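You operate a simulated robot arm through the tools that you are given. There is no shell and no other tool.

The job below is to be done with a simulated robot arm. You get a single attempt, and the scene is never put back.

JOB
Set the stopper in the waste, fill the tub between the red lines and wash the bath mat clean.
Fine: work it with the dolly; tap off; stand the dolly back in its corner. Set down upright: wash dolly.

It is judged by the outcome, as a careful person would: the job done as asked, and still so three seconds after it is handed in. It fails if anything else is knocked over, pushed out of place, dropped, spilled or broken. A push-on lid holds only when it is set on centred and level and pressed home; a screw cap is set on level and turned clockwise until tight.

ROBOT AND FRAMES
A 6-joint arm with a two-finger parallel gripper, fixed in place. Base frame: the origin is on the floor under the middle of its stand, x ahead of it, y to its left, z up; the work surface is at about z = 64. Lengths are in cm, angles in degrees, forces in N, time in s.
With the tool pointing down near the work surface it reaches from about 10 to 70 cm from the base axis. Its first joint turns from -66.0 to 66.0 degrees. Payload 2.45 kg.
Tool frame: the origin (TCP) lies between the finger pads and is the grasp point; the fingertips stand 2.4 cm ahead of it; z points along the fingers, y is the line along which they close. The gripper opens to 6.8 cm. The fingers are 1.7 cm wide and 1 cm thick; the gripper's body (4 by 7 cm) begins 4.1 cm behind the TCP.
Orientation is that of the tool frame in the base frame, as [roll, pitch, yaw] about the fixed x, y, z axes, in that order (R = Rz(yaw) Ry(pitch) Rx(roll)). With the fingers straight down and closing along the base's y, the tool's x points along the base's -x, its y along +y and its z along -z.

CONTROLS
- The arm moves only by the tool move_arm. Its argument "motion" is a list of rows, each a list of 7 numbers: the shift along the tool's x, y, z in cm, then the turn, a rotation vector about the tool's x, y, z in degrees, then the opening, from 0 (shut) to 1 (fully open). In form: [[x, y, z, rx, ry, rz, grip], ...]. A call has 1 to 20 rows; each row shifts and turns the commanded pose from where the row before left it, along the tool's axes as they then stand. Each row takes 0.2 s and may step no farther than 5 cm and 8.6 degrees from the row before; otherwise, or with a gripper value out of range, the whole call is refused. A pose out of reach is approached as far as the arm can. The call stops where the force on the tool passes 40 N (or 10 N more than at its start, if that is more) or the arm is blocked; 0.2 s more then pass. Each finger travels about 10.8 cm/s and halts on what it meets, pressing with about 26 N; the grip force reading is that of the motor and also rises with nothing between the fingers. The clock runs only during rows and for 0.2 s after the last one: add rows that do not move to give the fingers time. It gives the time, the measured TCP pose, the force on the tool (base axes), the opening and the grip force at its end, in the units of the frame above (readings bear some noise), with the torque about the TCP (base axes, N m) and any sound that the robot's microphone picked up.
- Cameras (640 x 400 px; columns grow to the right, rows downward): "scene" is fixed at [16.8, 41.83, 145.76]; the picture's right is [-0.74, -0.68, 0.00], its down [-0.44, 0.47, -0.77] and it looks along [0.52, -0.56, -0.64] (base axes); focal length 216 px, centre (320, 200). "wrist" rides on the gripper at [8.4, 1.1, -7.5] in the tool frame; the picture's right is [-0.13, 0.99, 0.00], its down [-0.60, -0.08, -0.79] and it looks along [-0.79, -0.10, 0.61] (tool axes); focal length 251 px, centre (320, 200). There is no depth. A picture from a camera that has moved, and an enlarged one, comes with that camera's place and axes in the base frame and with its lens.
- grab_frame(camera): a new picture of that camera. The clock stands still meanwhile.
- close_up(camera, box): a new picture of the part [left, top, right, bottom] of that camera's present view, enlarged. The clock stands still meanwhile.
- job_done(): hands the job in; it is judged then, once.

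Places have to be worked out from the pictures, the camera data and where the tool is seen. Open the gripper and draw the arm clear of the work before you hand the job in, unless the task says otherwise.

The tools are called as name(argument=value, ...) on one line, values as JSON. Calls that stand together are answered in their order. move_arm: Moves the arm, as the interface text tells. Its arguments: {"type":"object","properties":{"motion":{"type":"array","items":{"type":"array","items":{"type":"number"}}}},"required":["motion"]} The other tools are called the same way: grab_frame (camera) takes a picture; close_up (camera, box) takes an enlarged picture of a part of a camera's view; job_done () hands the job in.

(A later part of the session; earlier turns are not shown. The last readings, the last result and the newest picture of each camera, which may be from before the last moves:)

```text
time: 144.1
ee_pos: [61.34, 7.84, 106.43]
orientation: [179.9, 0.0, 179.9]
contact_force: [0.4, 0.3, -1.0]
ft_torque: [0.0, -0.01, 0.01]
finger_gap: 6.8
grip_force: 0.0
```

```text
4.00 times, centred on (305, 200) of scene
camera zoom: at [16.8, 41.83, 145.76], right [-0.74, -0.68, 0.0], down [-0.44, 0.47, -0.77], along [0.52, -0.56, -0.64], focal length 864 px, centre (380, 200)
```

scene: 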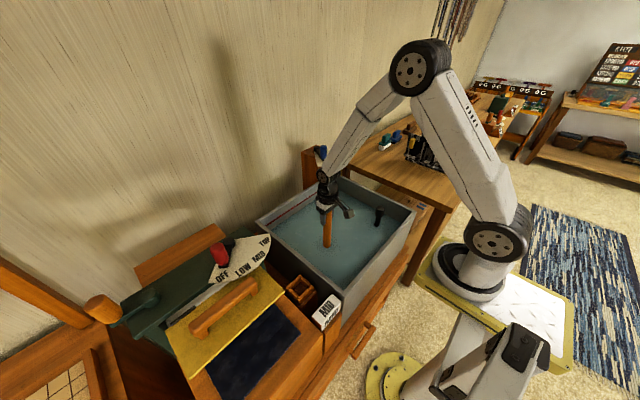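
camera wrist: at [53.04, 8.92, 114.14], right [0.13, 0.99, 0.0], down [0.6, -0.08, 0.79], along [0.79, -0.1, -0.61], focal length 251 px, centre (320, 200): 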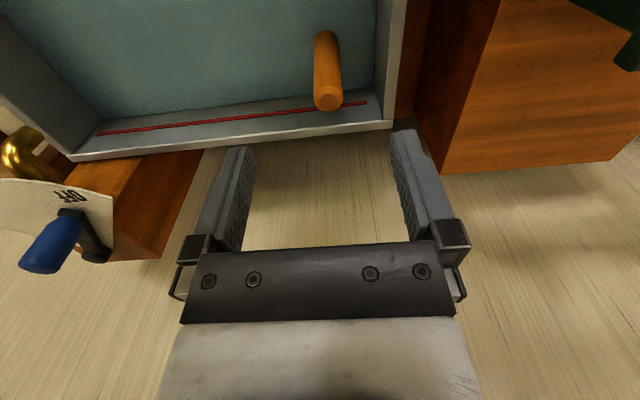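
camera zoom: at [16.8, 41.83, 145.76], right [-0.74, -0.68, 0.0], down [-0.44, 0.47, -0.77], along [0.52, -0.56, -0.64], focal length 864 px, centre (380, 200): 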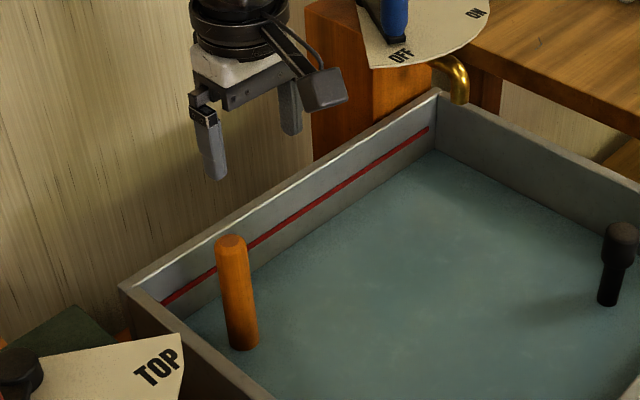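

Water, tap, stopper and dolly all look right, but I can't see the mat through the water. As a careful check I'll lift the mat briefly by its middle band to see whether it's clean; first I move over its centre (52.05, −5.4) and turn the gripper 90° so the fingers span its 5 cm width.

move_arm(motion=[[3, -3, 0, 0, 0, 8.2, 1], [3, -3, 0, 0, 0, 8.2, 1], [0, 0, 0, 0, 0, 8.2, 1], [0, 0, 0, 0, 0, 8.2, 1], [0, 0, 0, 0, 0, 8.2, 1], [0, 0, 0, 0, 0, 8.2, 1], [0, 0, 0, 0, 0, 8.2, 1], [0, 0, 0, 0, 0, 8.2, 1], [0, 0, 0, 0, 0, 8.2, 1], [0, 0, 0, 0, 0, 8.2, 1], [0, 0, 0, 0, 0, 8, 1], [0, 0, 0, 0, 0, 0, 1]])

grab_frame(camera="wrist")

grab_frame(camera="scene")

```text
time: 146.7
ee_pos: [54.87, 2.36, 106.43]
orientation: [179.9, -0.2, 89.8]
contact_force: [-0.4, -0.7, -0.6]
ft_torque: [0.0, 0.02, 0.0]
finger_gap: 6.82
grip_force: 0.1
```

```text
taken
camera wrist: at [55.95, 10.71, 114.13], right [0.99, -0.13, 0.0], down [-0.08, -0.61, 0.79], along [-0.1, -0.78, -0.61], focal length 251 px, centre (320, 200)
```

wrist: 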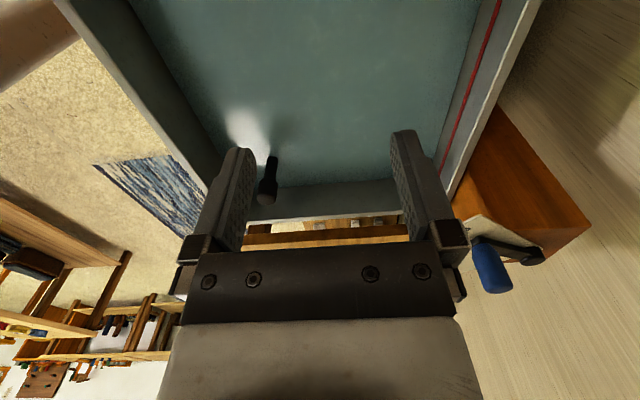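

```text
taken
```

scene: 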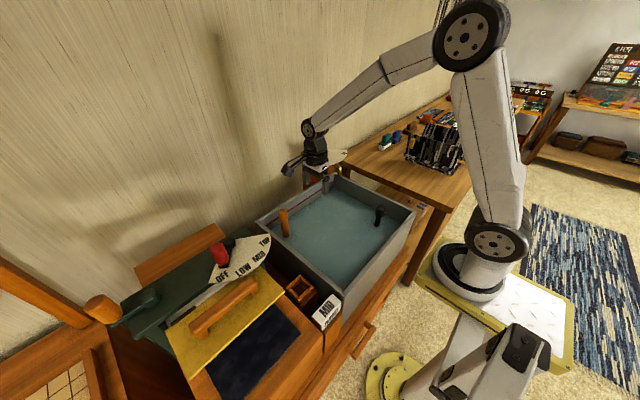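

Turned as planned (tool x is now +y, tool y is +x). Moving over the mat's middle and descending to just above the water, watching clearance.

move_arm(motion=[[-3.9, -1.4, 0, 0, 0, 0, 1], [-3.86, -1.4, 0, 0, 0, 0.2, 1], [0, 0, 4, 0, 0, 0, 1], [0, 0, 4, 0, 0, 0, 1], [0, 0, 4, 0, 0, 0, 1], [0, 0, 4, 0, 0, 0, 1], [0, 0, 4, 0, 0, 0, 1], [0, 0, 0, 0, 0, 0, 1]])

grab_frame(camera="scene")

grab_frame(camera="wrist")

```text
time: 148.5
ee_pos: [52.15, -5.29, 86.57]
orientation: [179.9, -0.2, 89.9]
contact_force: [0.8, -0.3, 0.2]
ft_torque: [-0.03, 0.01, -0.02]
finger_gap: 6.78
grip_force: 0.1
```

```text
taken
```

scene: 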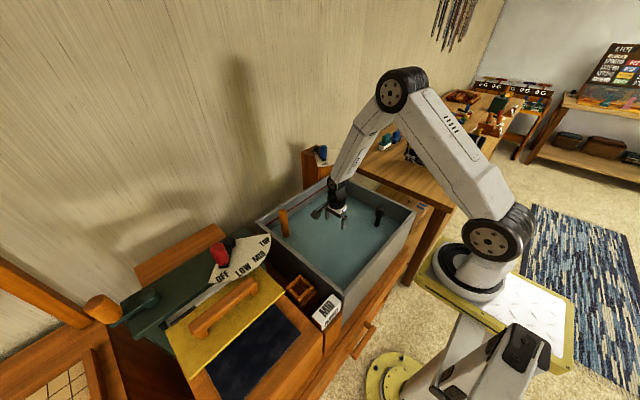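

```text
taken
camera wrist: at [53.37, 3.0, 94.25], right [0.99, -0.13, 0.0], down [-0.08, -0.61, 0.79], along [-0.1, -0.78, -0.61], focal length 251 px, centre (320, 200)
```

wrist: 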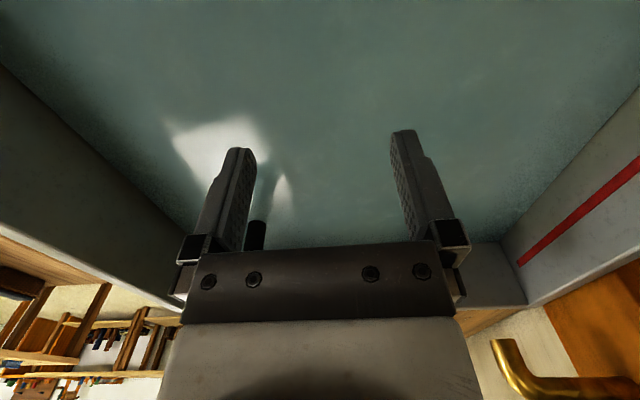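

Clear all around. Lowering the open fingers into the water to just above the mat top (expected ~z 69.4), then slowly around it.

move_arm(motion=[[0, 0, 3, 0, 0, 0, 1], [0, 0, 3, 0, 0, 0, 1], [0, 0, 3, 0, 0, 0, 1], [0, 0, 2.5, 0, 0, 0, 1], [0, 0, 1.5, 0, 0, 0, 1], [0, 0, 0, 0, 0, 0, 1]])

move_arm(motion=[[0, 0, 0.4, 0, 0, 0, 1], [0, 0, 0.4, 0, 0, 0, 1], [0, 0, 0.4, 0, 0, 0, 1], [0, 0, 0.4, 0, 0, 0, 1], [0, 0, 0.4, 0, 0, 0, 1], [0, 0, 0, 0, 0, 0, 1]])

close_up(camera="scene", box=[240, 130, 420, 280])

```text
time: 149.9
ee_pos: [52.09, -5.49, 73.28]
orientation: [179.9, -0.2, 89.9]
contact_force: [0.7, 0.1, -0.9]
ft_torque: [0.02, 0.03, 0.01]
finger_gap: 6.78
grip_force: 0.1
```

```text
time: 151.3
ee_pos: [52.08, -5.46, 71.42]
orientation: [179.9, -0.2, 89.7]
contact_force: [-0.3, 0.3, 0.2]
ft_torque: [-0.01, 0.04, 0.01]
finger_gap: 6.82
grip_force: 0.1
```

```text
2.67 times, centred on (330, 205) of scene
camera zoom: at [16.8, 41.83, 145.76], right [-0.74, -0.68, 0.0], down [-0.44, 0.47, -0.77], along [0.52, -0.56, -0.64], focal length 576 px, centre (293, 187)
```

zoom: 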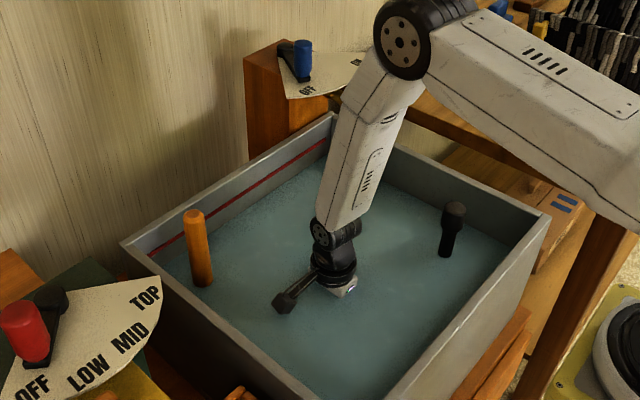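

No contact yet, fingertips at about the mat's top level. Continuing down slowly to straddle it.

move_arm(motion=[[0, 0, 0.4, 0, 0, 0, 1], [0, 0, 0.4, 0, 0, 0, 1], [0, 0, 0.4, 0, 0, 0, 1], [0, 0, 0.4, 0, 0, 0, 1], [0, 0, 0.4, 0, 0, 0, 1], [0, 0, 0.4, 0, 0, 0, 1], [0, 0, 0.4, 0, 0, 0, 1], [0, 0, 0, 0, 0, 0, 1]])

```text
time: 153.1
ee_pos: [52.0, -5.29, 68.56]
orientation: [179.9, -0.2, 89.8]
contact_force: [-0.2, 0.1, 0.0]
ft_torque: [-0.03, -0.01, -0.03]
finger_gap: 6.79
grip_force: 0.1
```

The fingers went down beside it without touching. Closing to see whether the gap stops on the mat's width.

move_arm(motion=[[0, 0, 0, 0, 0, 0, 0.8], [0, 0, 0, 0, 0, 0, 0.6], [0, 0, 0, 0, 0, 0, 0.4], [0, 0, 0, 0, 0, 0, 0.4]])

```text
time: 154.1
ee_pos: [52.09, -5.26, 68.68]
orientation: [179.9, -0.2, 89.8]
contact_force: [0.3, 0.3, 0.1]
ft_torque: [-0.03, 0.01, 0.02]
finger_gap: 5.84
grip_force: 26.2
```

The fingers stopped at 5.84 cm with full grip force — that's the mat. Lifting it slowly a little to feel its weight.

move_arm(motion=[[0, 0, 0, 0, 0, 0, 0.2], [0, 0, -0.5, 0, 0, 0, 0.2], [0, 0, -0.5, 0, 0, 0, 0.2], [0, 0, -0.5, 0, 0, 0, 0.2], [0, 0, -0.5, 0, 0, 0, 0.2], [0, 0, 0, 0, 0, 0, 0.2]])

```text
time: 155.5
ee_pos: [52.06, -5.39, 70.68]
orientation: [179.9, -0.1, 89.9]
contact_force: [0.4, -0.4, -3.7]
ft_torque: [0.0, 0.0, 0.03]
finger_gap: 5.83
grip_force: 25.6
```

It's light (about 3.7 N) and balanced. Raising it slowly until its top just breaks the surface.

move_arm(motion=[[0, 0, -1, 0, 0, 0, 0.2], [0, 0, -1, 0, 0, 0, 0.2], [0, 0, -1, 0, 0, 0, 0.2], [0, 0, -1, 0, 0, 0, 0.2], [0, 0, -1, 0, 0, 0, 0.2], [0, 0, -1, 0, 0, 0, 0.2], [0, 0, -1, 0, 0, 0, 0.2], [0, 0, -1, 0, 0, 0, 0.2], [0, 0, -1, 0, 0, 0, 0.2], [0, 0, 0, 0, 0, 0, 0.2]])

close_up(camera="scene", box=[270, 180, 390, 280])

grab_frame(camera="wrist")

```text
time: 157.7
ee_pos: [52.0, -5.29, 79.64]
orientation: [-179.9, -0.3, 89.8]
contact_force: [1.4, 0.2, -4.6]
ft_torque: [0.01, 0.01, -0.01]
finger_gap: 5.83
grip_force: 26.1
```

```text
4.00 times, centred on (330, 230) of scene
camera zoom: at [16.81, 41.83, 145.76], right [-0.74, -0.68, 0.0], down [-0.44, 0.47, -0.77], along [0.52, -0.56, -0.64], focal length 864 px, centre (280, 80)
```

zoom: 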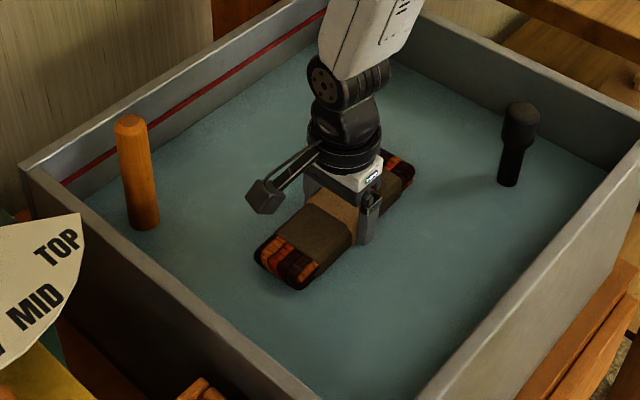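

```text
taken
camera wrist: at [53.11, 3.05, 87.32], right [0.99, -0.13, 0.0], down [-0.08, -0.61, 0.79], along [-0.1, -0.78, -0.61], focal length 251 px, centre (320, 200)
```

wrist: 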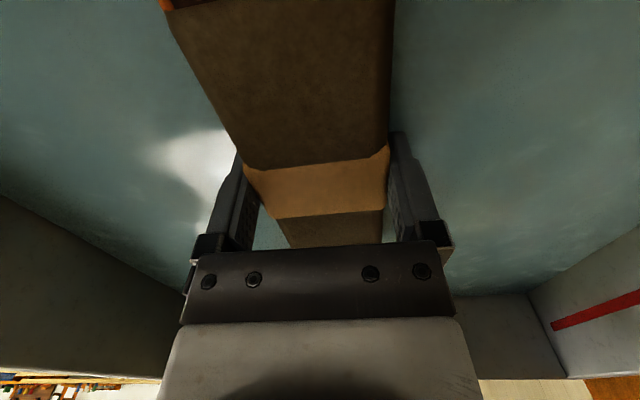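

The mat is out at the surface and the grey-brown areas still look present. Let me look closely.

close_up(camera="scene", box=[310, 210, 380, 260])

close_up(camera="wrist", box=[150, 0, 450, 250])

```text
8.00 times, centred on (345, 235) of scene
camera zoom: at [16.81, 41.83, 145.76], right [-0.74, -0.68, 0.0], down [-0.44, 0.47, -0.77], along [0.52, -0.56, -0.64], focal length 1727 px, centre (120, -80)
```

zoom: 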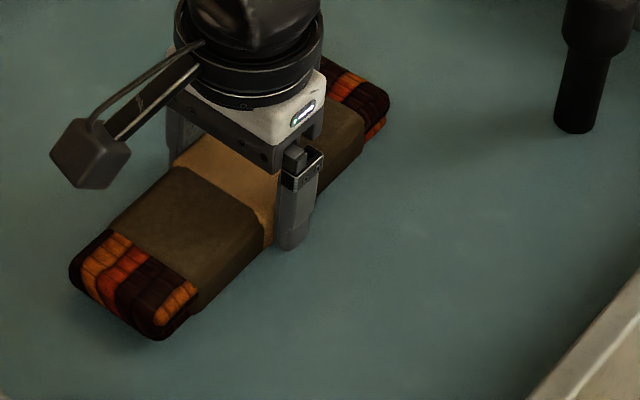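

```text
1.60 times, centred on (300, 125) of wrist
camera zoom: at [53.11, 3.05, 87.32], right [0.99, -0.13, 0.0], down [-0.08, -0.61, 0.79], along [-0.1, -0.78, -0.61], focal length 402 px, centre (352, 320)
```

zoom: 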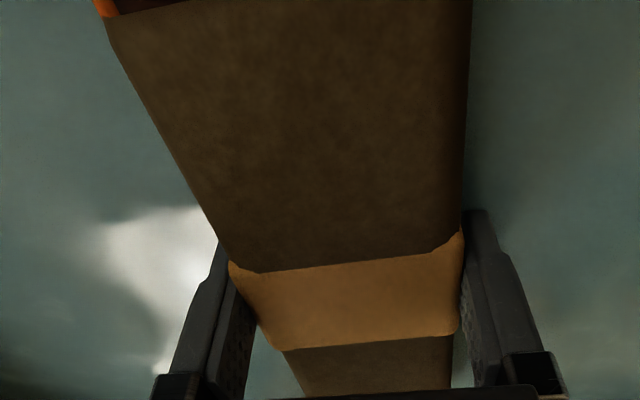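

close_up(camera="scene", box=[316, 226, 346, 254])

close_up(camera="wrist", box=[150, 0, 400, 160])

close_up(camera="scene", box=[340, 205, 380, 235])

```text
14.29 times, centred on (331, 240) of scene
camera zoom: at [16.81, 41.83, 145.76], right [-0.74, -0.68, 0.0], down [-0.44, 0.47, -0.77], along [0.52, -0.56, -0.64], focal length 3084 px, centre (163, -371)
```

zoom: 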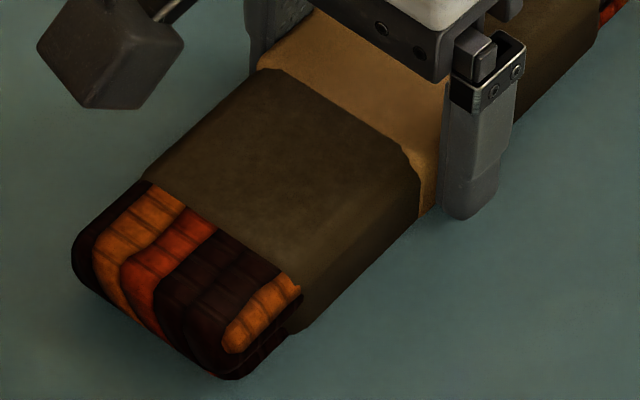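

```text
2.50 times, centred on (275, 80) of wrist
camera zoom: at [53.11, 3.05, 87.32], right [0.99, -0.13, 0.0], down [-0.08, -0.61, 0.79], along [-0.1, -0.78, -0.61], focal length 629 px, centre (432, 500)
```

zoom: 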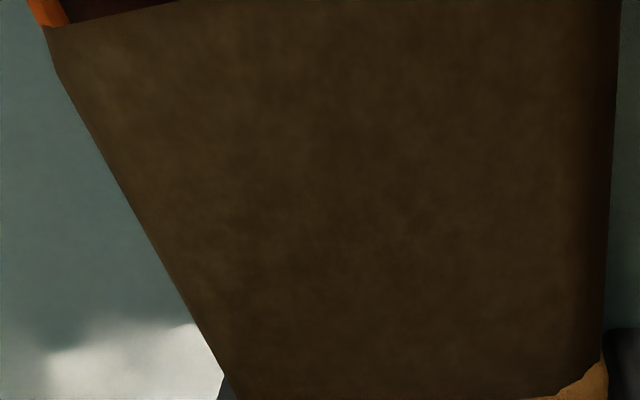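

```text
13.33 times, centred on (360, 220) of scene
camera zoom: at [16.81, 41.83, 145.76], right [-0.74, -0.68, 0.0], down [-0.44, 0.47, -0.77], along [0.52, -0.56, -0.64], focal length 2879 px, centre (-213, -67)
```

zoom: 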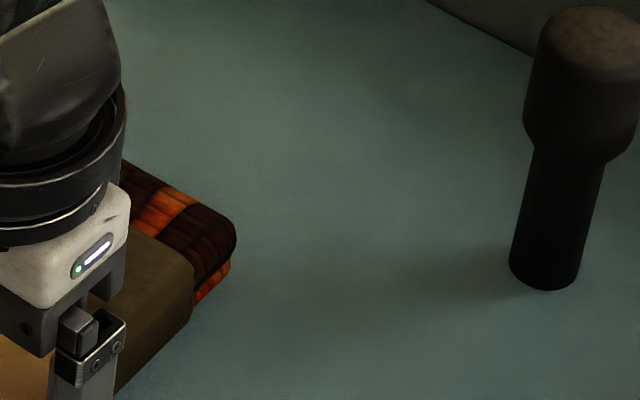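

The soiled grey-brown areas are clearly still on the mat, so plunging alone hasn't visibly cleaned it. I'll set it back on the tub floor in the same place and work it with the dolly again, this time mainly by rubbing.

move_arm(motion=[[0, 0, 1, 0, 0, 0, 0.2], [0, 0, 1, 0, 0, 0, 0.2], [0, 0, 1, 0, 0, 0, 0.2], [0, 0, 1, 0, 0, 0, 0.2], [0, 0, 1, 0, 0, 0, 0.2], [0, 0, 1, 0, 0, 0, 0.2], [0, 0, 1, 0, 0, 0, 0.2], [0, 0, 1, 0, 0, 0, 0.2], [0, 0, 1, 0, 0, 0, 0.2], [0, 0, 0.8, 0, 0, 0, 0.2], [0, 0, 0.5, 0, 0, 0, 0.2], [0, 0, 0.4, 0, 0, 0, 0.2], [0, 0, 0, 0, 0, 0, 0.2]])

```text
time: 160.5
ee_pos: [51.95, -5.3, 68.84]
orientation: [179.9, -0.2, 89.8]
contact_force: [0.6, 0.0, -2.8]
ft_torque: [0.02, -0.03, 0.01]
finger_gap: 5.82
grip_force: 26.0
```

move_arm(motion=[[0, 0, 0.2, 0, 0, 0, 0.2], [0, 0, 0.1, 0, 0, 0, 0.2], [0, 0, 0, 0, 0, 0, 0.2]])

```text
time: 161.3
ee_pos: [51.95, -5.19, 68.67]
orientation: [179.9, -0.2, 89.7]
contact_force: [-11.2, -3.5, 31.7]
ft_torque: [0.12, 0.51, 0.22]
finger_gap: 5.82
grip_force: 25.9
```

The mat is on the floor. Easing off, opening and rising straight out of the water.

move_arm(motion=[[0, 0, -0.12, 0, 0, 0, 0.2], [0, 0, 0, 0, 0, 0, 0.9], [0, 0, 0, 0, 0, 0, 1], [0, 0, 0, 0, 0, 0, 1], [0, 0, -1, 0, 0, 0, 1], [0, 0, -2, 0, 0, 0, 1], [0, 0, -2, 0, 0, 0, 1], [0, 0, -3, 0, 0, 0, 1], [0, 0, -3, 0, 0, 0, 1], [0, 0, -4, 0, 0, 0, 1], [0, 0, -4, 0, 0, 0, 1], [0, 0, -4, 0, 0, 0, 1], [0, 0, -4, 0, 0, 0, 1], [0, 0, -4, 0, 0, 0, 1], [0, 0, -4, 0, 0, 0, 1]])

grab_frame(camera="scene")

grab_frame(camera="wrist")

```text
time: 164.5
ee_pos: [51.99, -5.29, 103.93]
orientation: [-180.0, -0.2, 89.8]
contact_force: [-0.3, -0.4, 0.0]
ft_torque: [-0.01, 0.03, 0.0]
finger_gap: 6.81
grip_force: 0.2
```

```text
taken
```

scene: 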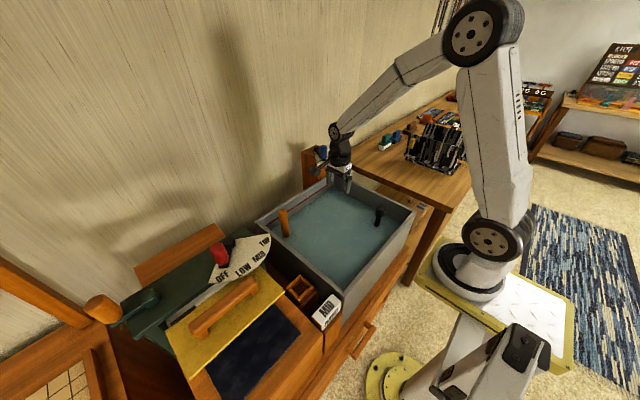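

```text
taken
camera wrist: at [53.14, 3.09, 111.69], right [0.99, -0.13, 0.0], down [-0.08, -0.61, 0.79], along [-0.1, -0.78, -0.61], focal length 251 px, centre (320, 200)
```

wrist: 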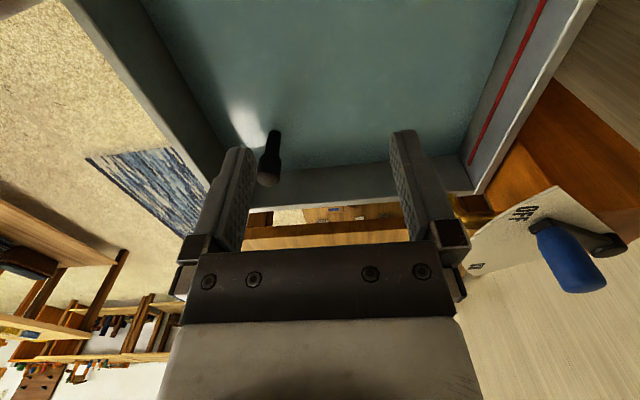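

Before re-working it, let me check the boards in the room for any hint, and the area around the tub.

close_up(camera="scene", box=[580, 30, 640, 110])

close_up(camera="scene", box=[360, 70, 480, 180])

close_up(camera="wrist", box=[0, 180, 220, 400])

close_up(camera="scene", box=[0, 230, 200, 400])

```text
5.00 times, centred on (610, 70) of scene
camera zoom: at [16.8, 41.84, 145.76], right [-0.74, -0.68, 0.0], down [-0.44, 0.47, -0.77], along [0.52, -0.56, -0.64], focal length 1080 px, centre (-1130, 850)
```

zoom: 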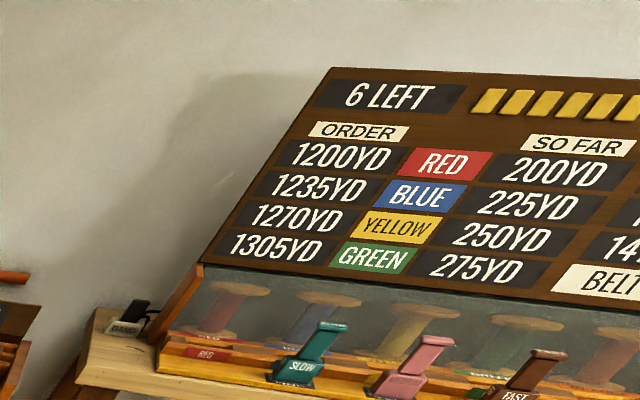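

```text
3.64 times, centred on (420, 125) of scene
camera zoom: at [16.8, 41.84, 145.76], right [-0.74, -0.68, 0.0], down [-0.44, 0.47, -0.77], along [0.52, -0.56, -0.64], focal length 785 px, centre (-44, 473)
```

zoom: 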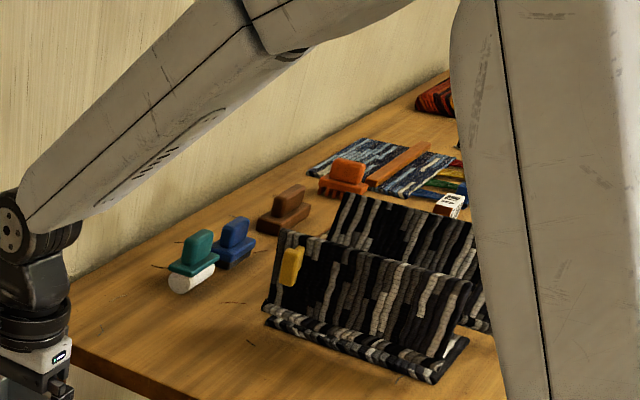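

```text
1.82 times, centred on (110, 290) of wrist
camera zoom: at [53.14, 3.09, 111.69], right [0.99, -0.13, 0.0], down [-0.08, -0.61, 0.79], along [-0.1, -0.78, -0.61], focal length 457 px, centre (702, 36)
```

zoom: 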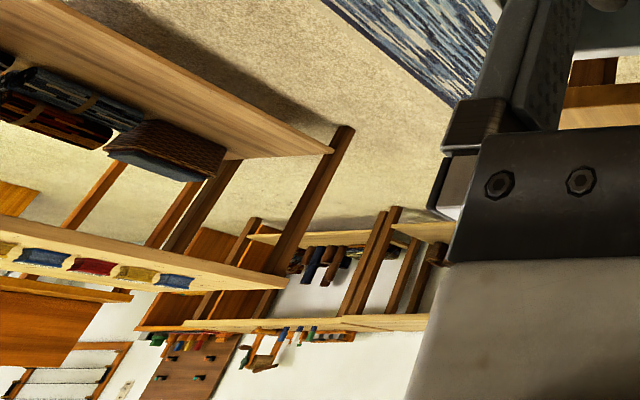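

```text
2.35 times, centred on (100, 315) of scene
camera zoom: at [16.8, 41.84, 145.76], right [-0.74, -0.68, 0.0], down [-0.44, 0.47, -0.77], along [0.52, -0.56, -0.64], focal length 508 px, centre (838, -71)
```

zoom: 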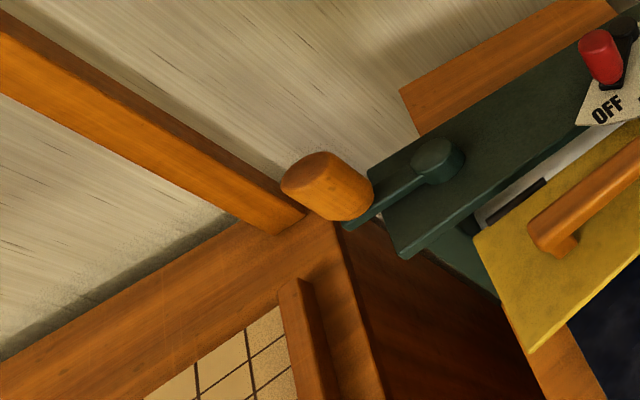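

No hints there. I'll turn the gripper back, pick the dolly up again (a little lower on its handle so it can't slide), and rub the mat while pressing.

move_arm(motion=[[0, 0, 0, 0, 0, -8.2, 1], [0, 0, 0, 0, 0, -8.2, 1], [0, 0, 0, 0, 0, -8.2, 1], [0, 0, 0, 0, 0, -8.2, 1], [0, 0, 0, 0, 0, -8.2, 1], [0, 0, 0, 0, 0, -8.2, 1], [0, 0, 0, 0, 0, -8.2, 1], [0, 0, 0, 0, 0, -8.2, 1], [0, 0, 0, 0, 0, -8.2, 1], [0, 0, 0, 0, 0, -8.2, 1], [0, 0, 0, 0, 0, -8.2, 1], [-3, 2.2, 0, 0, 0.1, 0, 1], [-3, 2.2, 0, 0, 0, 0, 1], [-3, 3, 0, 0, 0, 0, 1], [-3, 3, 0, 0, 0, 0, 1], [-3, 2.7, 0, 0, 0, 0, 1], [0, 0, 0, 0, 0, 0, 1]])

grab_frame(camera="wrist")

```text
time: 168.1
ee_pos: [66.98, 7.73, 103.8]
orientation: [179.8, -0.1, 180.0]
contact_force: [0.8, -0.2, -0.4]
ft_torque: [-0.02, 0.0, -0.05]
finger_gap: 6.85
grip_force: 0.0
```

```text
taken
camera wrist: at [58.6, 8.81, 111.47], right [0.13, 0.99, 0.0], down [0.6, -0.08, 0.79], along [0.79, -0.1, -0.61], focal length 251 px, centre (320, 200)
```

wrist: 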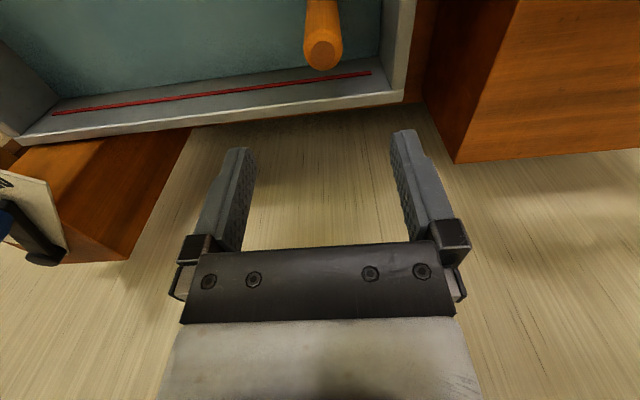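

close_up(camera="wrist", box=[260, 0, 380, 90])

```text
4.44 times, centred on (320, 45) of wrist
camera zoom: at [58.6, 8.81, 111.47], right [0.13, 0.99, 0.0], down [0.6, -0.08, 0.79], along [0.79, -0.1, -0.61], focal length 1118 px, centre (320, 889)
```

zoom: 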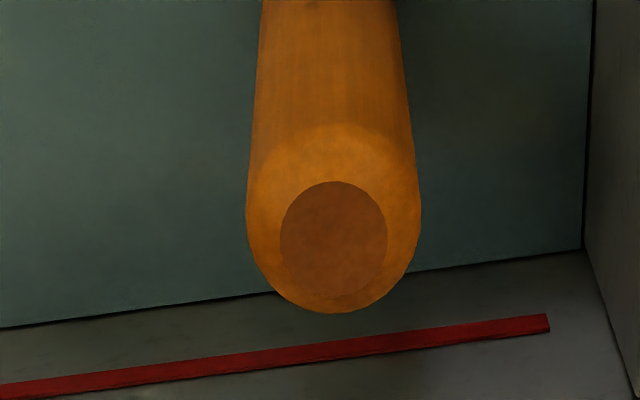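

move_arm(motion=[[0.13, 0.22, 4, 0, 0, 0, 1], [0, 0, 4, 0, 0, 0, 1], [0, 0, 4, 0, 0, 0, 1], [0, 0, 3, 0, 0, 0, 1], [0, 0, 1, 0, 0, 0, 1], [0, 0, 0, 0, 0, 0, 1], [0, 0, 0, 0, 0, 0, 0], [0, 0, 0, 0, 0, 0, 0], [0, 0, 0, 0, 0, 0, 0]])

grab_frame(camera="wrist")

```text
time: 170.1
ee_pos: [66.84, 7.97, 87.82]
orientation: [179.8, -0.1, -180.0]
contact_force: [0.2, 0.1, 0.3]
ft_torque: [0.0, -0.16, 0.02]
finger_gap: 2.87
grip_force: 26.2
```

```text
taken
camera wrist: at [58.46, 9.05, 95.5], right [0.13, 0.99, 0.0], down [0.6, -0.08, 0.79], along [0.79, -0.1, -0.61], focal length 251 px, centre (320, 200)
```

wrist: 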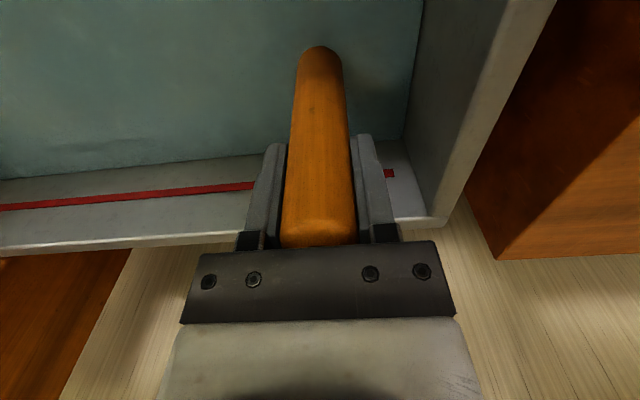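

Gripped again at TCP z=87.8, standing height. Lifting 6.5 cm and moving over the +y soiled patch (52, 0.3).

move_arm(motion=[[0, 0, -1, 0, 0, 0, 0], [0, 0, -1.5, 0, 0, 0, 0], [0, 0, -2, 0, 0, 0, 0], [0, 0, -2, 0, 0, 0, 0], [2.5, -1.3, 0, 0, 0, 0, 0], [2.5, -1.3, 0, 0, 0, 0, 0], [2.5, -1.3, 0, 0, 0, 0, 0], [2.5, -1.3, 0, 0, 0, 0, 0], [2.5, -1.3, 0, 0, 0, 0, 0], [2.3, -1.2, 0, 0, 0, 0, 0], [0, 0, 1, 0, 0, 0, 0], [0, 0, 0.5, 0, 0, 0, 0], [0, 0, 0, 0, 0, 0, 0]])

move_arm(motion=[[0, 0, 0.15, 0, 0, 0, 0], [0, 0, 0.15, 0, 0, 0, 0], [0, 0, 0, 0, 0, 0, 0]])

```text
time: 172.9
ee_pos: [52.06, 0.32, 92.78]
orientation: [179.9, 0.1, 180.0]
contact_force: [-5.0, 2.8, 15.7]
ft_torque: [-0.2, 0.74, -0.11]
finger_gap: 2.82
grip_force: 26.1
```

```text
time: 173.7
ee_pos: [52.12, 0.29, 92.5]
orientation: [179.9, 0.2, 179.8]
contact_force: [-0.8, 5.4, 25.0]
ft_torque: [-0.08, -0.29, 0.08]
finger_gap: 2.82
grip_force: 26.2
```

Firm contact, 25 N. Rubbing back and forth ±1.5 cm along y while pressed.

move_arm(motion=[[0, -0.75, 0, 0, 0, 0, 0], [0, -0.75, 0, 0, 0, 0, 0], [0, 0.75, 0, 0, 0, 0, 0], [0, 0.75, 0, 0, 0, 0, 0], [0, 0.75, 0, 0, 0, 0, 0], [0, 0.75, 0, 0, 0, 0, 0], [0, -0.75, 0, 0, 0, 0, 0], [0, -0.75, 0, 0, 0, 0, 0], [0, -0.75, 0, 0, 0, 0, 0], [0, -0.75, 0, 0, 0, 0, 0], [0, 0.75, 0, 0, 0, 0, 0], [0, 0.75, 0, 0, 0, 0, 0], [0, 0.75, 0, 0, 0, 0, 0], [0, 0.75, 0, 0, 0, 0, 0], [0, -0.75, 0, 0, 0, 0, 0], [0, -0.75, 0, 0, 0, 0, 0]])

```text
time: 174.3
ee_pos: [52.15, -0.69, 92.44]
orientation: [179.8, 0.1, 179.9]
contact_force: [-0.4, -0.3, -2.8]
ft_torque: [0.01, 0.0, 0.03]
finger_gap: 2.82
grip_force: 26.3
stopped in row 2: the force on the tool passed its limit at 43 N (the readings are from after the stop); the commanded pose is now the measured one
```

The rub hit the force limit from friction. I'll use lighter pressure (~10 N) for rubbing; first re-find contact.

move_arm(motion=[[0, 0.9, -0.5, 0, 0, 0, 0], [0, 0.9, 0, 0, 0, 0, 0], [0, 0.6, 0, 0, 0, 0, 0], [0, 0, 0.4, 0, 0, 0, 0], [0, 0, 0.1, 0, 0, 0, 0], [0, 0, 0, 0, 0, 0, 0]])

move_arm(motion=[[0, 0, 0.1, 0, 0, 0, 0], [0, 0, 0, 0, 0, 0, 0]])

```text
time: 175.7
ee_pos: [52.17, 1.72, 92.7]
orientation: [179.7, 0.1, -180.0]
contact_force: [1.2, 0.2, -4.3]
ft_torque: [-0.04, 0.04, 0.01]
finger_gap: 2.83
grip_force: 26.0
```

```text
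time: 176.3
ee_pos: [52.18, 1.65, 92.49]
orientation: [179.6, 0.2, 179.9]
contact_force: [-3.9, 1.0, 11.6]
ft_torque: [-0.5, 0.64, -0.15]
finger_gap: 2.85
grip_force: 26.1
```

Light contact (about 12 N). Rubbing gently here.

move_arm(motion=[[0, -0.6, 0, 0, 0, 0, 0], [0, -0.6, 0, 0, 0, 0, 0], [0, 0.6, 0, 0, 0, 0, 0], [0, 0.6, 0, 0, 0, 0, 0], [0, 0.6, 0, 0, 0, 0, 0], [0, 0.6, 0, 0, 0, 0, 0], [0, -0.6, 0, 0, 0, 0, 0], [0, -0.6, 0, 0, 0, 0, 0], [0, -0.6, 0, 0, 0, 0, 0], [0, -0.6, 0, 0, 0, 0, 0], [0, 0.6, 0, 0, 0, 0, 0], [0, 0.6, 0, 0, 0, 0, 0], [0, 0.6, 0, 0, 0, 0, 0], [0, 0.6, 0, 0, 0, 0, 0], [0, -0.6, 0, 0, 0, 0, 0], [0, -0.6, 0, 0, 0, 0, 0]])

```text
time: 179.7
ee_pos: [52.07, 1.75, 92.52]
orientation: [179.7, 0.2, 179.9]
contact_force: [-0.5, 6.4, 6.6]
ft_torque: [0.86, 0.0, 0.0]
finger_gap: 2.86
grip_force: 25.6
```

Contact held throughout. More rubbing here with longer strokes, then the same on the other patch.

move_arm(motion=[[0, -0.9, 0.04, 0, 0, 0, 0], [0, -0.9, 0, 0, 0, 0, 0], [0, 0.9, 0, 0, 0, 0, 0], [0, 0.9, 0, 0, 0, 0, 0], [0, 0.9, 0, 0, 0, 0, 0], [0, -0.9, 0, 0, 0, 0, 0], [0, -0.9, 0, 0, 0, 0, 0], [0, -0.9, 0, 0, 0, 0, 0], [0, 0.9, 0, 0, 0, 0, 0], [0, 0.9, 0, 0, 0, 0, 0], [0, 0.9, 0, 0, 0, 0, 0], [0, -0.9, 0, 0, 0, 0, 0], [0, -0.9, 0, 0, 0, 0, 0], [0, -0.9, 0, 0, 0, 0, 0], [0, 0.9, 0, 0, 0, 0, 0], [0, 0.9, 0, 0, 0, 0, 0], [0, 0.9, 0, 0, 0, 0, 0], [0, -0.9, 0, 0, 0, 0, 0]])

move_arm(motion=[[0, -0.9, 0.04, 0, 0, 0, 0], [0, -0.9, 0, 0, 0, 0, 0], [0, 0.9, 0, 0, 0, 0, 0], [0, 0.9, 0, 0, 0, 0, 0], [0, 0.9, 0, 0, 0, 0, 0], [0, -0.9, 0, 0, 0, 0, 0], [0, -0.9, 0, 0, 0, 0, 0], [0, -0.9, 0, 0, 0, 0, 0], [0, 0.9, 0, 0, 0, 0, 0], [0, 0.9, 0, 0, 0, 0, 0], [0, 0.9, 0, 0, 0, 0, 0], [0, -0.9, 0, 0, 0, 0, 0], [0, -0.9, 0, 0, 0, 0, 0], [0, -0.9, 0, 0, 0, 0, 0], [0, 0.9, 0, 0, 0, 0, 0], [0, 0.9, 0, 0, 0, 0, 0], [0, 0.9, 0, 0, 0, 0, 0], [0, -0.9, 0, 0, 0, 0, 0]])

```text
time: 183.5
ee_pos: [52.12, 1.72, 92.53]
orientation: [179.6, 0.2, 179.9]
contact_force: [0.0, 2.6, -0.7]
ft_torque: [0.26, 0.07, -0.01]
finger_gap: 2.8
grip_force: 25.7
```

```text
time: 187.3
ee_pos: [52.01, 1.62, 92.39]
orientation: [179.8, 0.1, 179.9]
contact_force: [0.0, 0.0, -3.4]
ft_torque: [0.01, -0.04, 0.03]
finger_gap: 2.84
grip_force: 25.8
```

move_arm(motion=[[0, -1.5, -1.5, 0, 0, 0, 0], [0, -3, 0, 0, 0, 0, 0], [0, -3, 0, 0, 0, 0, 0], [0, -3, 0, 0, 0, 0, 0], [0, -3, 0, 0, 0, 0, 0], [0, 0, 1, 0, 0, 0, 0], [0, 0, 0.5, 0, 0, 0, 0], [0, 0, 0.1, 0, 0, 0, 0], [0, 0, 0, 0, 0, 0, 0]])

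```text
time: 189.3
ee_pos: [52.18, -11.88, 92.36]
orientation: [179.8, 0.5, 179.9]
contact_force: [-6.3, 3.7, 36.0]
ft_torque: [-0.19, 0.92, -0.13]
finger_gap: 2.85
grip_force: 26.1
```

Too firm here (36 N). Backing off slightly and rubbing the −y patch.

move_arm(motion=[[0, 0, -0.12, 0, 0, 0, 0], [0, 0, 0, 0, 0, 0, 0]])

move_arm(motion=[[0, 0.6, 0, 0, 0, 0, 0], [0, 0.6, 0, 0, 0, 0, 0], [0, -0.6, 0, 0, 0, 0, 0], [0, -0.6, 0, 0, 0, 0, 0], [0, -0.6, 0, 0, 0, 0, 0], [0, 0.6, 0, 0, 0, 0, 0], [0, 0.6, 0, 0, 0, 0, 0], [0, 0.6, 0, 0, 0, 0, 0], [0, -0.6, 0, 0, 0, 0, 0], [0, -0.6, 0, 0, 0, 0, 0], [0, -0.6, 0, 0, 0, 0, 0], [0, 0.6, 0, 0, 0, 0, 0], [0, 0.6, 0, 0, 0, 0, 0], [0, 0.6, 0, 0, 0, 0, 0], [0, -0.6, 0, 0, 0, 0, 0], [0, -0.6, 0, 0, 0, 0, 0]])

```text
time: 189.9
ee_pos: [52.33, -12.04, 92.44]
orientation: [179.9, 0.4, 179.9]
contact_force: [0.2, 3.0, 22.5]
ft_torque: [-0.15, -0.7, 0.0]
finger_gap: 2.84
grip_force: 26.1
```

```text
time: 190.9
ee_pos: [52.17, -11.68, 92.43]
orientation: [179.6, 0.1, 179.9]
contact_force: [0.1, -1.5, 0.4]
ft_torque: [-0.51, 0.04, -0.06]
finger_gap: 2.85
grip_force: 25.8
stopped in row 5: the force on the tool passed its limit at 44 N (the readings are from after the stop); the commanded pose is now the measured one
```

move_arm(motion=[[0, 0, 0.03, 0, 0, 0, 0], [0, -0.6, 0, 0, 0, 0, 0], [0, 0.6, 0, 0, 0, 0, 0], [0, 0.6, 0, 0, 0, 0, 0], [0, 0.6, 0, 0, 0, 0, 0], [0, -0.6, 0, 0, 0, 0, 0], [0, -0.6, 0, 0, 0, 0, 0], [0, -0.6, 0, 0, 0, 0, 0], [0, 0.6, 0, 0, 0, 0, 0], [0, 0.6, 0, 0, 0, 0, 0], [0, 0.6, 0, 0, 0, 0, 0], [0, -0.6, 0, 0, 0, 0, 0], [0, -0.6, 0, 0, 0, 0, 0], [0, -0.6, 0, 0, 0, 0, 0], [0, 0.6, 0, 0, 0, 0, 0], [0, 0.6, 0, 0, 0, 0, 0]])

```text
time: 193.9
ee_pos: [52.17, -12.02, 92.51]
orientation: [179.5, 0.1, 179.7]
contact_force: [0.5, -0.8, -3.8]
ft_torque: [0.0, -0.04, 0.02]
finger_gap: 2.83
grip_force: 26.1
stopped in row 14: the force on the tool passed its limit at 45 N (the readings are from after the stop); the commanded pose is now the measured one
```

close_up(camera="scene", box=[430, 80, 500, 120])

close_up(camera="scene", box=[540, 100, 640, 180])

grab_frame(camera="scene")

```text
9.14 times, centred on (465, 100) of scene
camera zoom: at [16.81, 41.83, 145.76], right [-0.74, -0.68, 0.0], down [-0.44, 0.47, -0.77], along [0.52, -0.56, -0.64], focal length 1974 px, centre (-1006, 1114)
```

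zoom: 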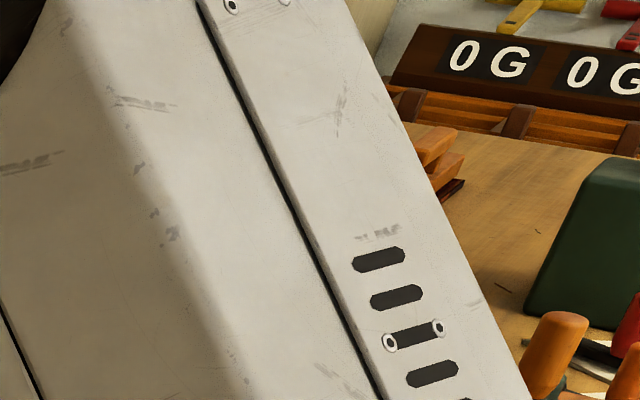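

```text
5.00 times, centred on (590, 140) of scene
camera zoom: at [16.81, 41.83, 145.76], right [-0.74, -0.68, 0.0], down [-0.44, 0.47, -0.77], along [0.52, -0.56, -0.64], focal length 1080 px, centre (-1030, 500)
```

zoom: 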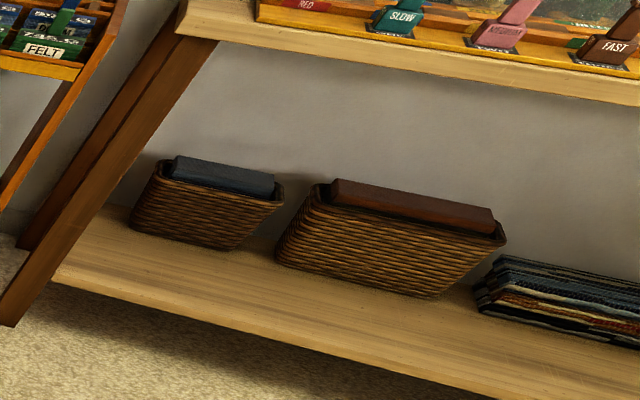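

```text
taken
```

scene: 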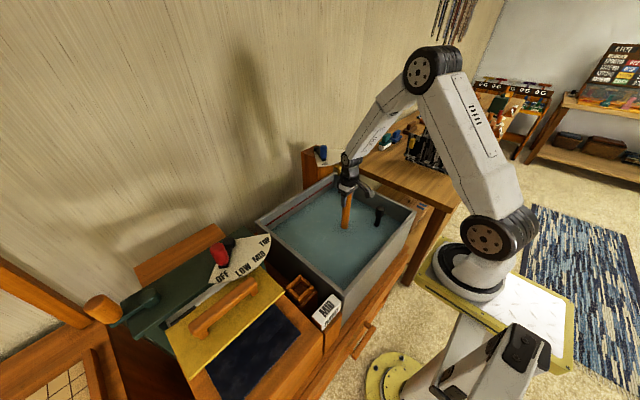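

Folded mats elsewhere are striped all over, so those grey-brown areas are soil. I've rubbed the +y patch a good deal; on the −y patch I'll now try the classic dolly action — twisting back and forth while pressed — and then compare the two patches.

move_arm(motion=[[0, 0, -0.5, 0.4, 0, 0.2, 0], [0, 0, 0.5, 0, 0, 0, 0], [0, 0, 0.12, 0, 0, 0, 0], [0, 0, 0, 0, 0, 0, 0]])

```text
time: 194.9
ee_pos: [52.16, -11.98, 92.5]
orientation: [179.9, 0.2, 179.6]
contact_force: [-2.6, 1.9, 6.9]
ft_torque: [0.04, 0.45, -0.13]
finger_gap: 2.83
grip_force: 26.0
```

move_arm(motion=[[0, 0, 0.05, 0, 0, 8.2, 0], [0, 0, 0, 0, 0, 8.2, 0], [0, 0, 0, 0, 0, 8.2, 0], [0, 0, 0, 0, 0, 8.2, 0], [0, 0, 0, 0, 0, 8.2, 0], [0, 0, 0, 0, 0, -8.2, 0], [0, 0, 0, 0, 0, -8.2, 0], [0, 0, 0, 0, 0, -8.2, 0], [0, 0, 0, 0, 0, -8.2, 0], [0, 0, 0, 0, 0, -8.2, 0], [0, 0, 0, 0, 0, -8.2, 0], [0, 0, 0, 0, 0, -8.2, 0], [0, 0, 0, 0, 0, -8.2, 0], [0, 0, 0, 0, 0, -8.2, 0], [0, 0, 0, 0, 0, -8.2, 0], [0, 0, 0, 0, 0, 8.2, 0], [0, 0, 0, 0, 0, 8.2, 0], [0, 0, 0, 0, 0, 8.2, 0], [0, 0, 0, 0, 0, 8.2, 0], [0, 0, 0, 0, 0, 8.2, 0]])

close_up(camera="scene", box=[270, 180, 390, 280])

```text
time: 199.1
ee_pos: [52.28, -12.04, 92.42]
orientation: [179.9, 0.3, 179.5]
contact_force: [-1.4, -3.4, 17.2]
ft_torque: [-0.43, 0.43, 0.5]
finger_gap: 2.86
grip_force: 26.2
```

```text
4.00 times, centred on (330, 230) of scene
camera zoom: at [16.77, 41.84, 145.77], right [-0.74, -0.68, 0.0], down [-0.44, 0.47, -0.77], along [0.52, -0.56, -0.64], focal length 864 px, centre (280, 80)
```

zoom: 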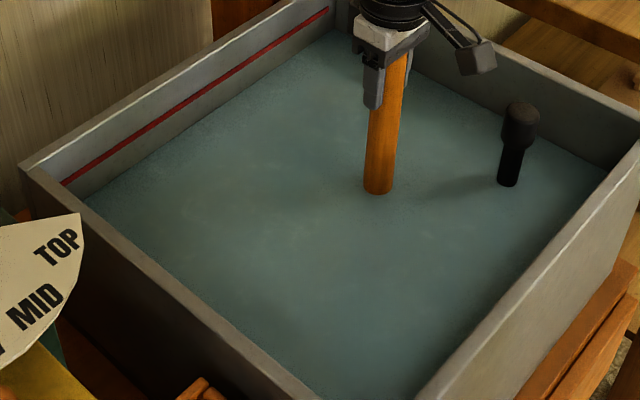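

Twisting holds contact well (17 N, clear twisting torque). Three more rounds of it.

move_arm(motion=[[0, 0, 0, 0, 0, 8.2, 0], [0, 0, 0, 0, 0, 8.2, 0], [0, 0, 0, 0, 0, 8.2, 0], [0, 0, 0, 0, 0, 8.2, 0], [0, 0, 0, 0, 0, 8.2, 0], [0, 0, 0, 0, 0, -8.2, 0], [0, 0, 0, 0, 0, -8.2, 0], [0, 0, 0, 0, 0, -8.2, 0], [0, 0, 0, 0, 0, -8.2, 0], [0, 0, 0, 0, 0, -8.2, 0], [0, 0, 0, 0, 0, -8.2, 0], [0, 0, 0, 0, 0, -8.2, 0], [0, 0, 0, 0, 0, -8.2, 0], [0, 0, 0, 0, 0, -8.2, 0], [0, 0, 0, 0, 0, -8.2, 0], [0, 0, 0, 0, 0, 8.2, 0], [0, 0, 0, 0, 0, 8.2, 0], [0, 0, 0, 0, 0, 8.2, 0], [0, 0, 0, 0, 0, 8.2, 0], [0, 0, 0, 0, 0, 8.2, 0]])

move_arm(motion=[[0, 0, 0, 0, 0, 8.2, 0], [0, 0, 0, 0, 0, 8.2, 0], [0, 0, 0, 0, 0, 8.2, 0], [0, 0, 0, 0, 0, 8.2, 0], [0, 0, 0, 0, 0, 8.2, 0], [0, 0, 0, 0, 0, -8.2, 0], [0, 0, 0, 0, 0, -8.2, 0], [0, 0, 0, 0, 0, -8.2, 0], [0, 0, 0, 0, 0, -8.2, 0], [0, 0, 0, 0, 0, -8.2, 0], [0, 0, 0, 0, 0, -8.2, 0], [0, 0, 0, 0, 0, -8.2, 0], [0, 0, 0, 0, 0, -8.2, 0], [0, 0, 0, 0, 0, -8.2, 0], [0, 0, 0, 0, 0, -8.2, 0], [0, 0, 0, 0, 0, 8.2, 0], [0, 0, 0, 0, 0, 8.2, 0], [0, 0, 0, 0, 0, 8.2, 0], [0, 0, 0, 0, 0, 8.2, 0], [0, 0, 0, 0, 0, 8.2, 0]])

move_arm(motion=[[0, 0, 0, 0, 0, 8.2, 0], [0, 0, 0, 0, 0, 8.2, 0], [0, 0, 0, 0, 0, 8.2, 0], [0, 0, 0, 0, 0, 8.2, 0], [0, 0, 0, 0, 0, 8.2, 0], [0, 0, 0, 0, 0, -8.2, 0], [0, 0, 0, 0, 0, -8.2, 0], [0, 0, 0, 0, 0, -8.2, 0], [0, 0, 0, 0, 0, -8.2, 0], [0, 0, 0, 0, 0, -8.2, 0], [0, 0, 0, 0, 0, -8.2, 0], [0, 0, 0, 0, 0, -8.2, 0], [0, 0, 0, 0, 0, -8.2, 0], [0, 0, 0, 0, 0, -8.2, 0], [0, 0, 0, 0, 0, -8.2, 0], [0, 0, 0, 0, 0, 8.2, 0], [0, 0, 0, 0, 0, 8.2, 0], [0, 0, 0, 0, 0, 8.2, 0], [0, 0, 0, 0, 0, 8.2, 0], [0, 0, 0, 0, 0, 8.2, 0]])

grab_frame(camera="wrist")

```text
time: 203.3
ee_pos: [52.28, -12.04, 92.35]
orientation: [179.9, 0.3, 179.5]
contact_force: [1.9, -1.2, 0.9]
ft_torque: [-0.53, -0.42, 0.1]
finger_gap: 2.86
grip_force: 25.5
```

```text
time: 207.5
ee_pos: [52.21, -12.0, 92.38]
orientation: [-179.9, 0.3, 179.5]
contact_force: [0.1, 0.2, -3.0]
ft_torque: [-0.03, 0.0, 0.04]
finger_gap: 2.83
grip_force: 26.1
```

```text
time: 211.7
ee_pos: [52.15, -12.01, 92.4]
orientation: [179.9, 0.2, 179.4]
contact_force: [0.2, 0.6, -3.9]
ft_torque: [-0.01, -0.06, 0.0]
finger_gap: 2.84
grip_force: 26.1
```

```text
taken
camera wrist: at [43.8, -10.91, 100.06], right [0.14, 0.99, 0.0], down [0.6, -0.09, 0.79], along [0.79, -0.11, -0.61], focal length 251 px, centre (320, 200)
```

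wrist: 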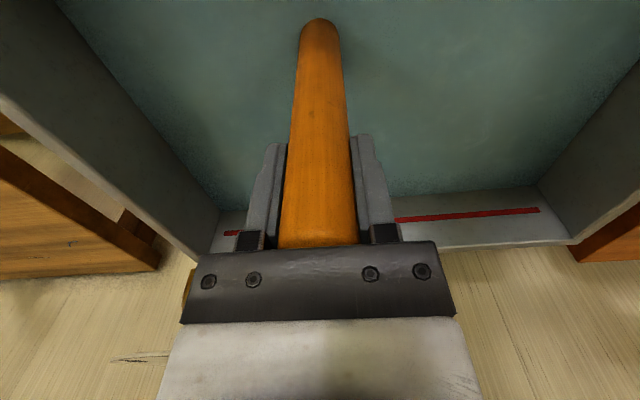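

Contact faded during the twisting. Probing down slowly to see where contact is now.

move_arm(motion=[[0, 0, 0.1, 0, 0, 0, 0], [0, 0, 0, 0, 0, 0, 0]])

move_arm(motion=[[0, 0, 0.1, 0, 0, 0, 0], [0, 0, 0, 0, 0, 0, 0]])

move_arm(motion=[[0, 0, 0.1, 0, 0, 0, 0], [0, 0, 0, 0, 0, 0, 0]])

```text
time: 212.3
ee_pos: [52.16, -12.04, 92.28]
orientation: [179.9, 0.2, 179.5]
contact_force: [-5.7, 1.4, 15.3]
ft_torque: [-0.24, 1.06, -0.2]
finger_gap: 2.86
grip_force: 25.6
```

```text
time: 212.9
ee_pos: [52.23, -12.01, 92.34]
orientation: [179.9, 0.4, 179.6]
contact_force: [-7.7, 2.0, 36.2]
ft_torque: [0.38, 1.01, -0.03]
finger_gap: 2.86
grip_force: 26.2
```

```text
time: 213.5
ee_pos: [52.34, -12.12, 92.35]
orientation: [180.0, 0.5, 179.6]
contact_force: [-6.6, 5.0, 47.0]
ft_torque: [0.58, 0.76, 0.03]
finger_gap: 2.83
grip_force: 26.0
```

The force is high and rigid now, so I lift off. I'll park the dolly in its corner and inspect the mat again to compare the two patches.

move_arm(motion=[[0, 0, -1, 0, 0.3, 0.5, 0], [0, 0, -2, 0, 0, 0, 0], [0, 0, -2.5, 0, 0, 0, 0], [0, 3, 0, 0, 0, 0, 0], [0, 3.5, 0, 0, 0, 0, 0], [-2.5, 3, 0, 0, 0, 0, 0], [-2.5, 2.5, 0, 0, 0, 0, 0], [-2.5, 2.2, 0, 0, 0, 0, 0], [-2.5, 2.2, 0, 0, 0, 0, 0], [-2.5, 2.2, 0, 0, 0, 0, 0], [-2.2, 1.5, 0, 0, 0, 0, 0], [0, 0, 0, 0, 0, 0, 0]])

grab_frame(camera="wrist")

```text
time: 216.1
ee_pos: [67.28, 7.66, 97.43]
orientation: [179.9, -0.1, 179.1]
contact_force: [0.5, 0.0, -3.9]
ft_torque: [0.04, -0.01, 0.02]
finger_gap: 2.85
grip_force: 26.1
```

```text
taken
camera wrist: at [58.86, 8.94, 105.19], right [0.14, 0.99, 0.0], down [0.6, -0.09, 0.79], along [0.78, -0.11, -0.61], focal length 251 px, centre (320, 200)
```

wrist: 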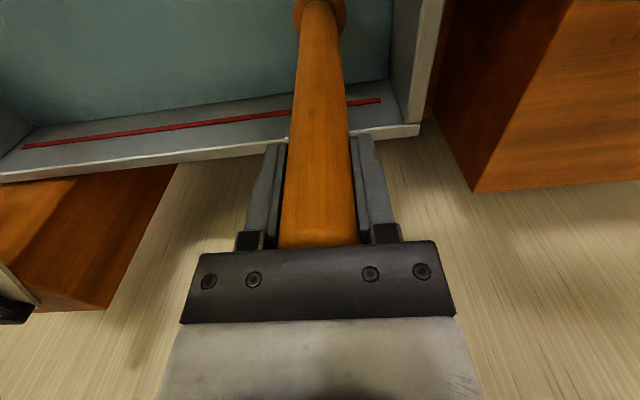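

move_arm(motion=[[0.33, 0.29, 1.5, 0, 0, -0.9, 0], [0, 0, 2.5, 0, 0, 0, 0], [0, 0, 2.5, 0, 0, 0, 0], [0, 0, 2, 0, 0, 0, 0], [0, 0, 0.8, 0, 0, 0, 0], [0, 0, 0.3, 0, 0, 0, 0], [0, 0, 0, 0, 0, 0, 0]])

move_arm(motion=[[0, 0, 0.2, 0, 0, 0, 0], [0, 0, 0.15, 0, 0, 0, 0], [0, 0, 0, 0, 0, 0, 0]])

```text
time: 217.7
ee_pos: [67.0, 8.08, 87.89]
orientation: [179.8, -0.1, 179.9]
contact_force: [0.3, -1.0, -4.4]
ft_torque: [0.0, 0.01, 0.0]
finger_gap: 2.88
grip_force: 26.3
```

```text
time: 218.5
ee_pos: [66.77, 8.18, 87.6]
orientation: [179.9, -0.1, 180.0]
contact_force: [0.7, -0.4, -3.2]
ft_torque: [0.01, -0.03, -0.01]
finger_gap: 2.81
grip_force: 26.5
```

move_arm(motion=[[0, 0, 0.15, 0, 0, 0, 0], [0, 0, 0.1, 0, 0, 0, 0], [0, 0, 0, 0, 0, 0, 0]])

```text
time: 219.3
ee_pos: [66.88, 8.18, 87.51]
orientation: [179.9, -0.1, 180.0]
contact_force: [-2.8, 0.0, 3.7]
ft_torque: [-0.15, 0.32, -0.04]
finger_gap: 2.84
grip_force: 25.9
```

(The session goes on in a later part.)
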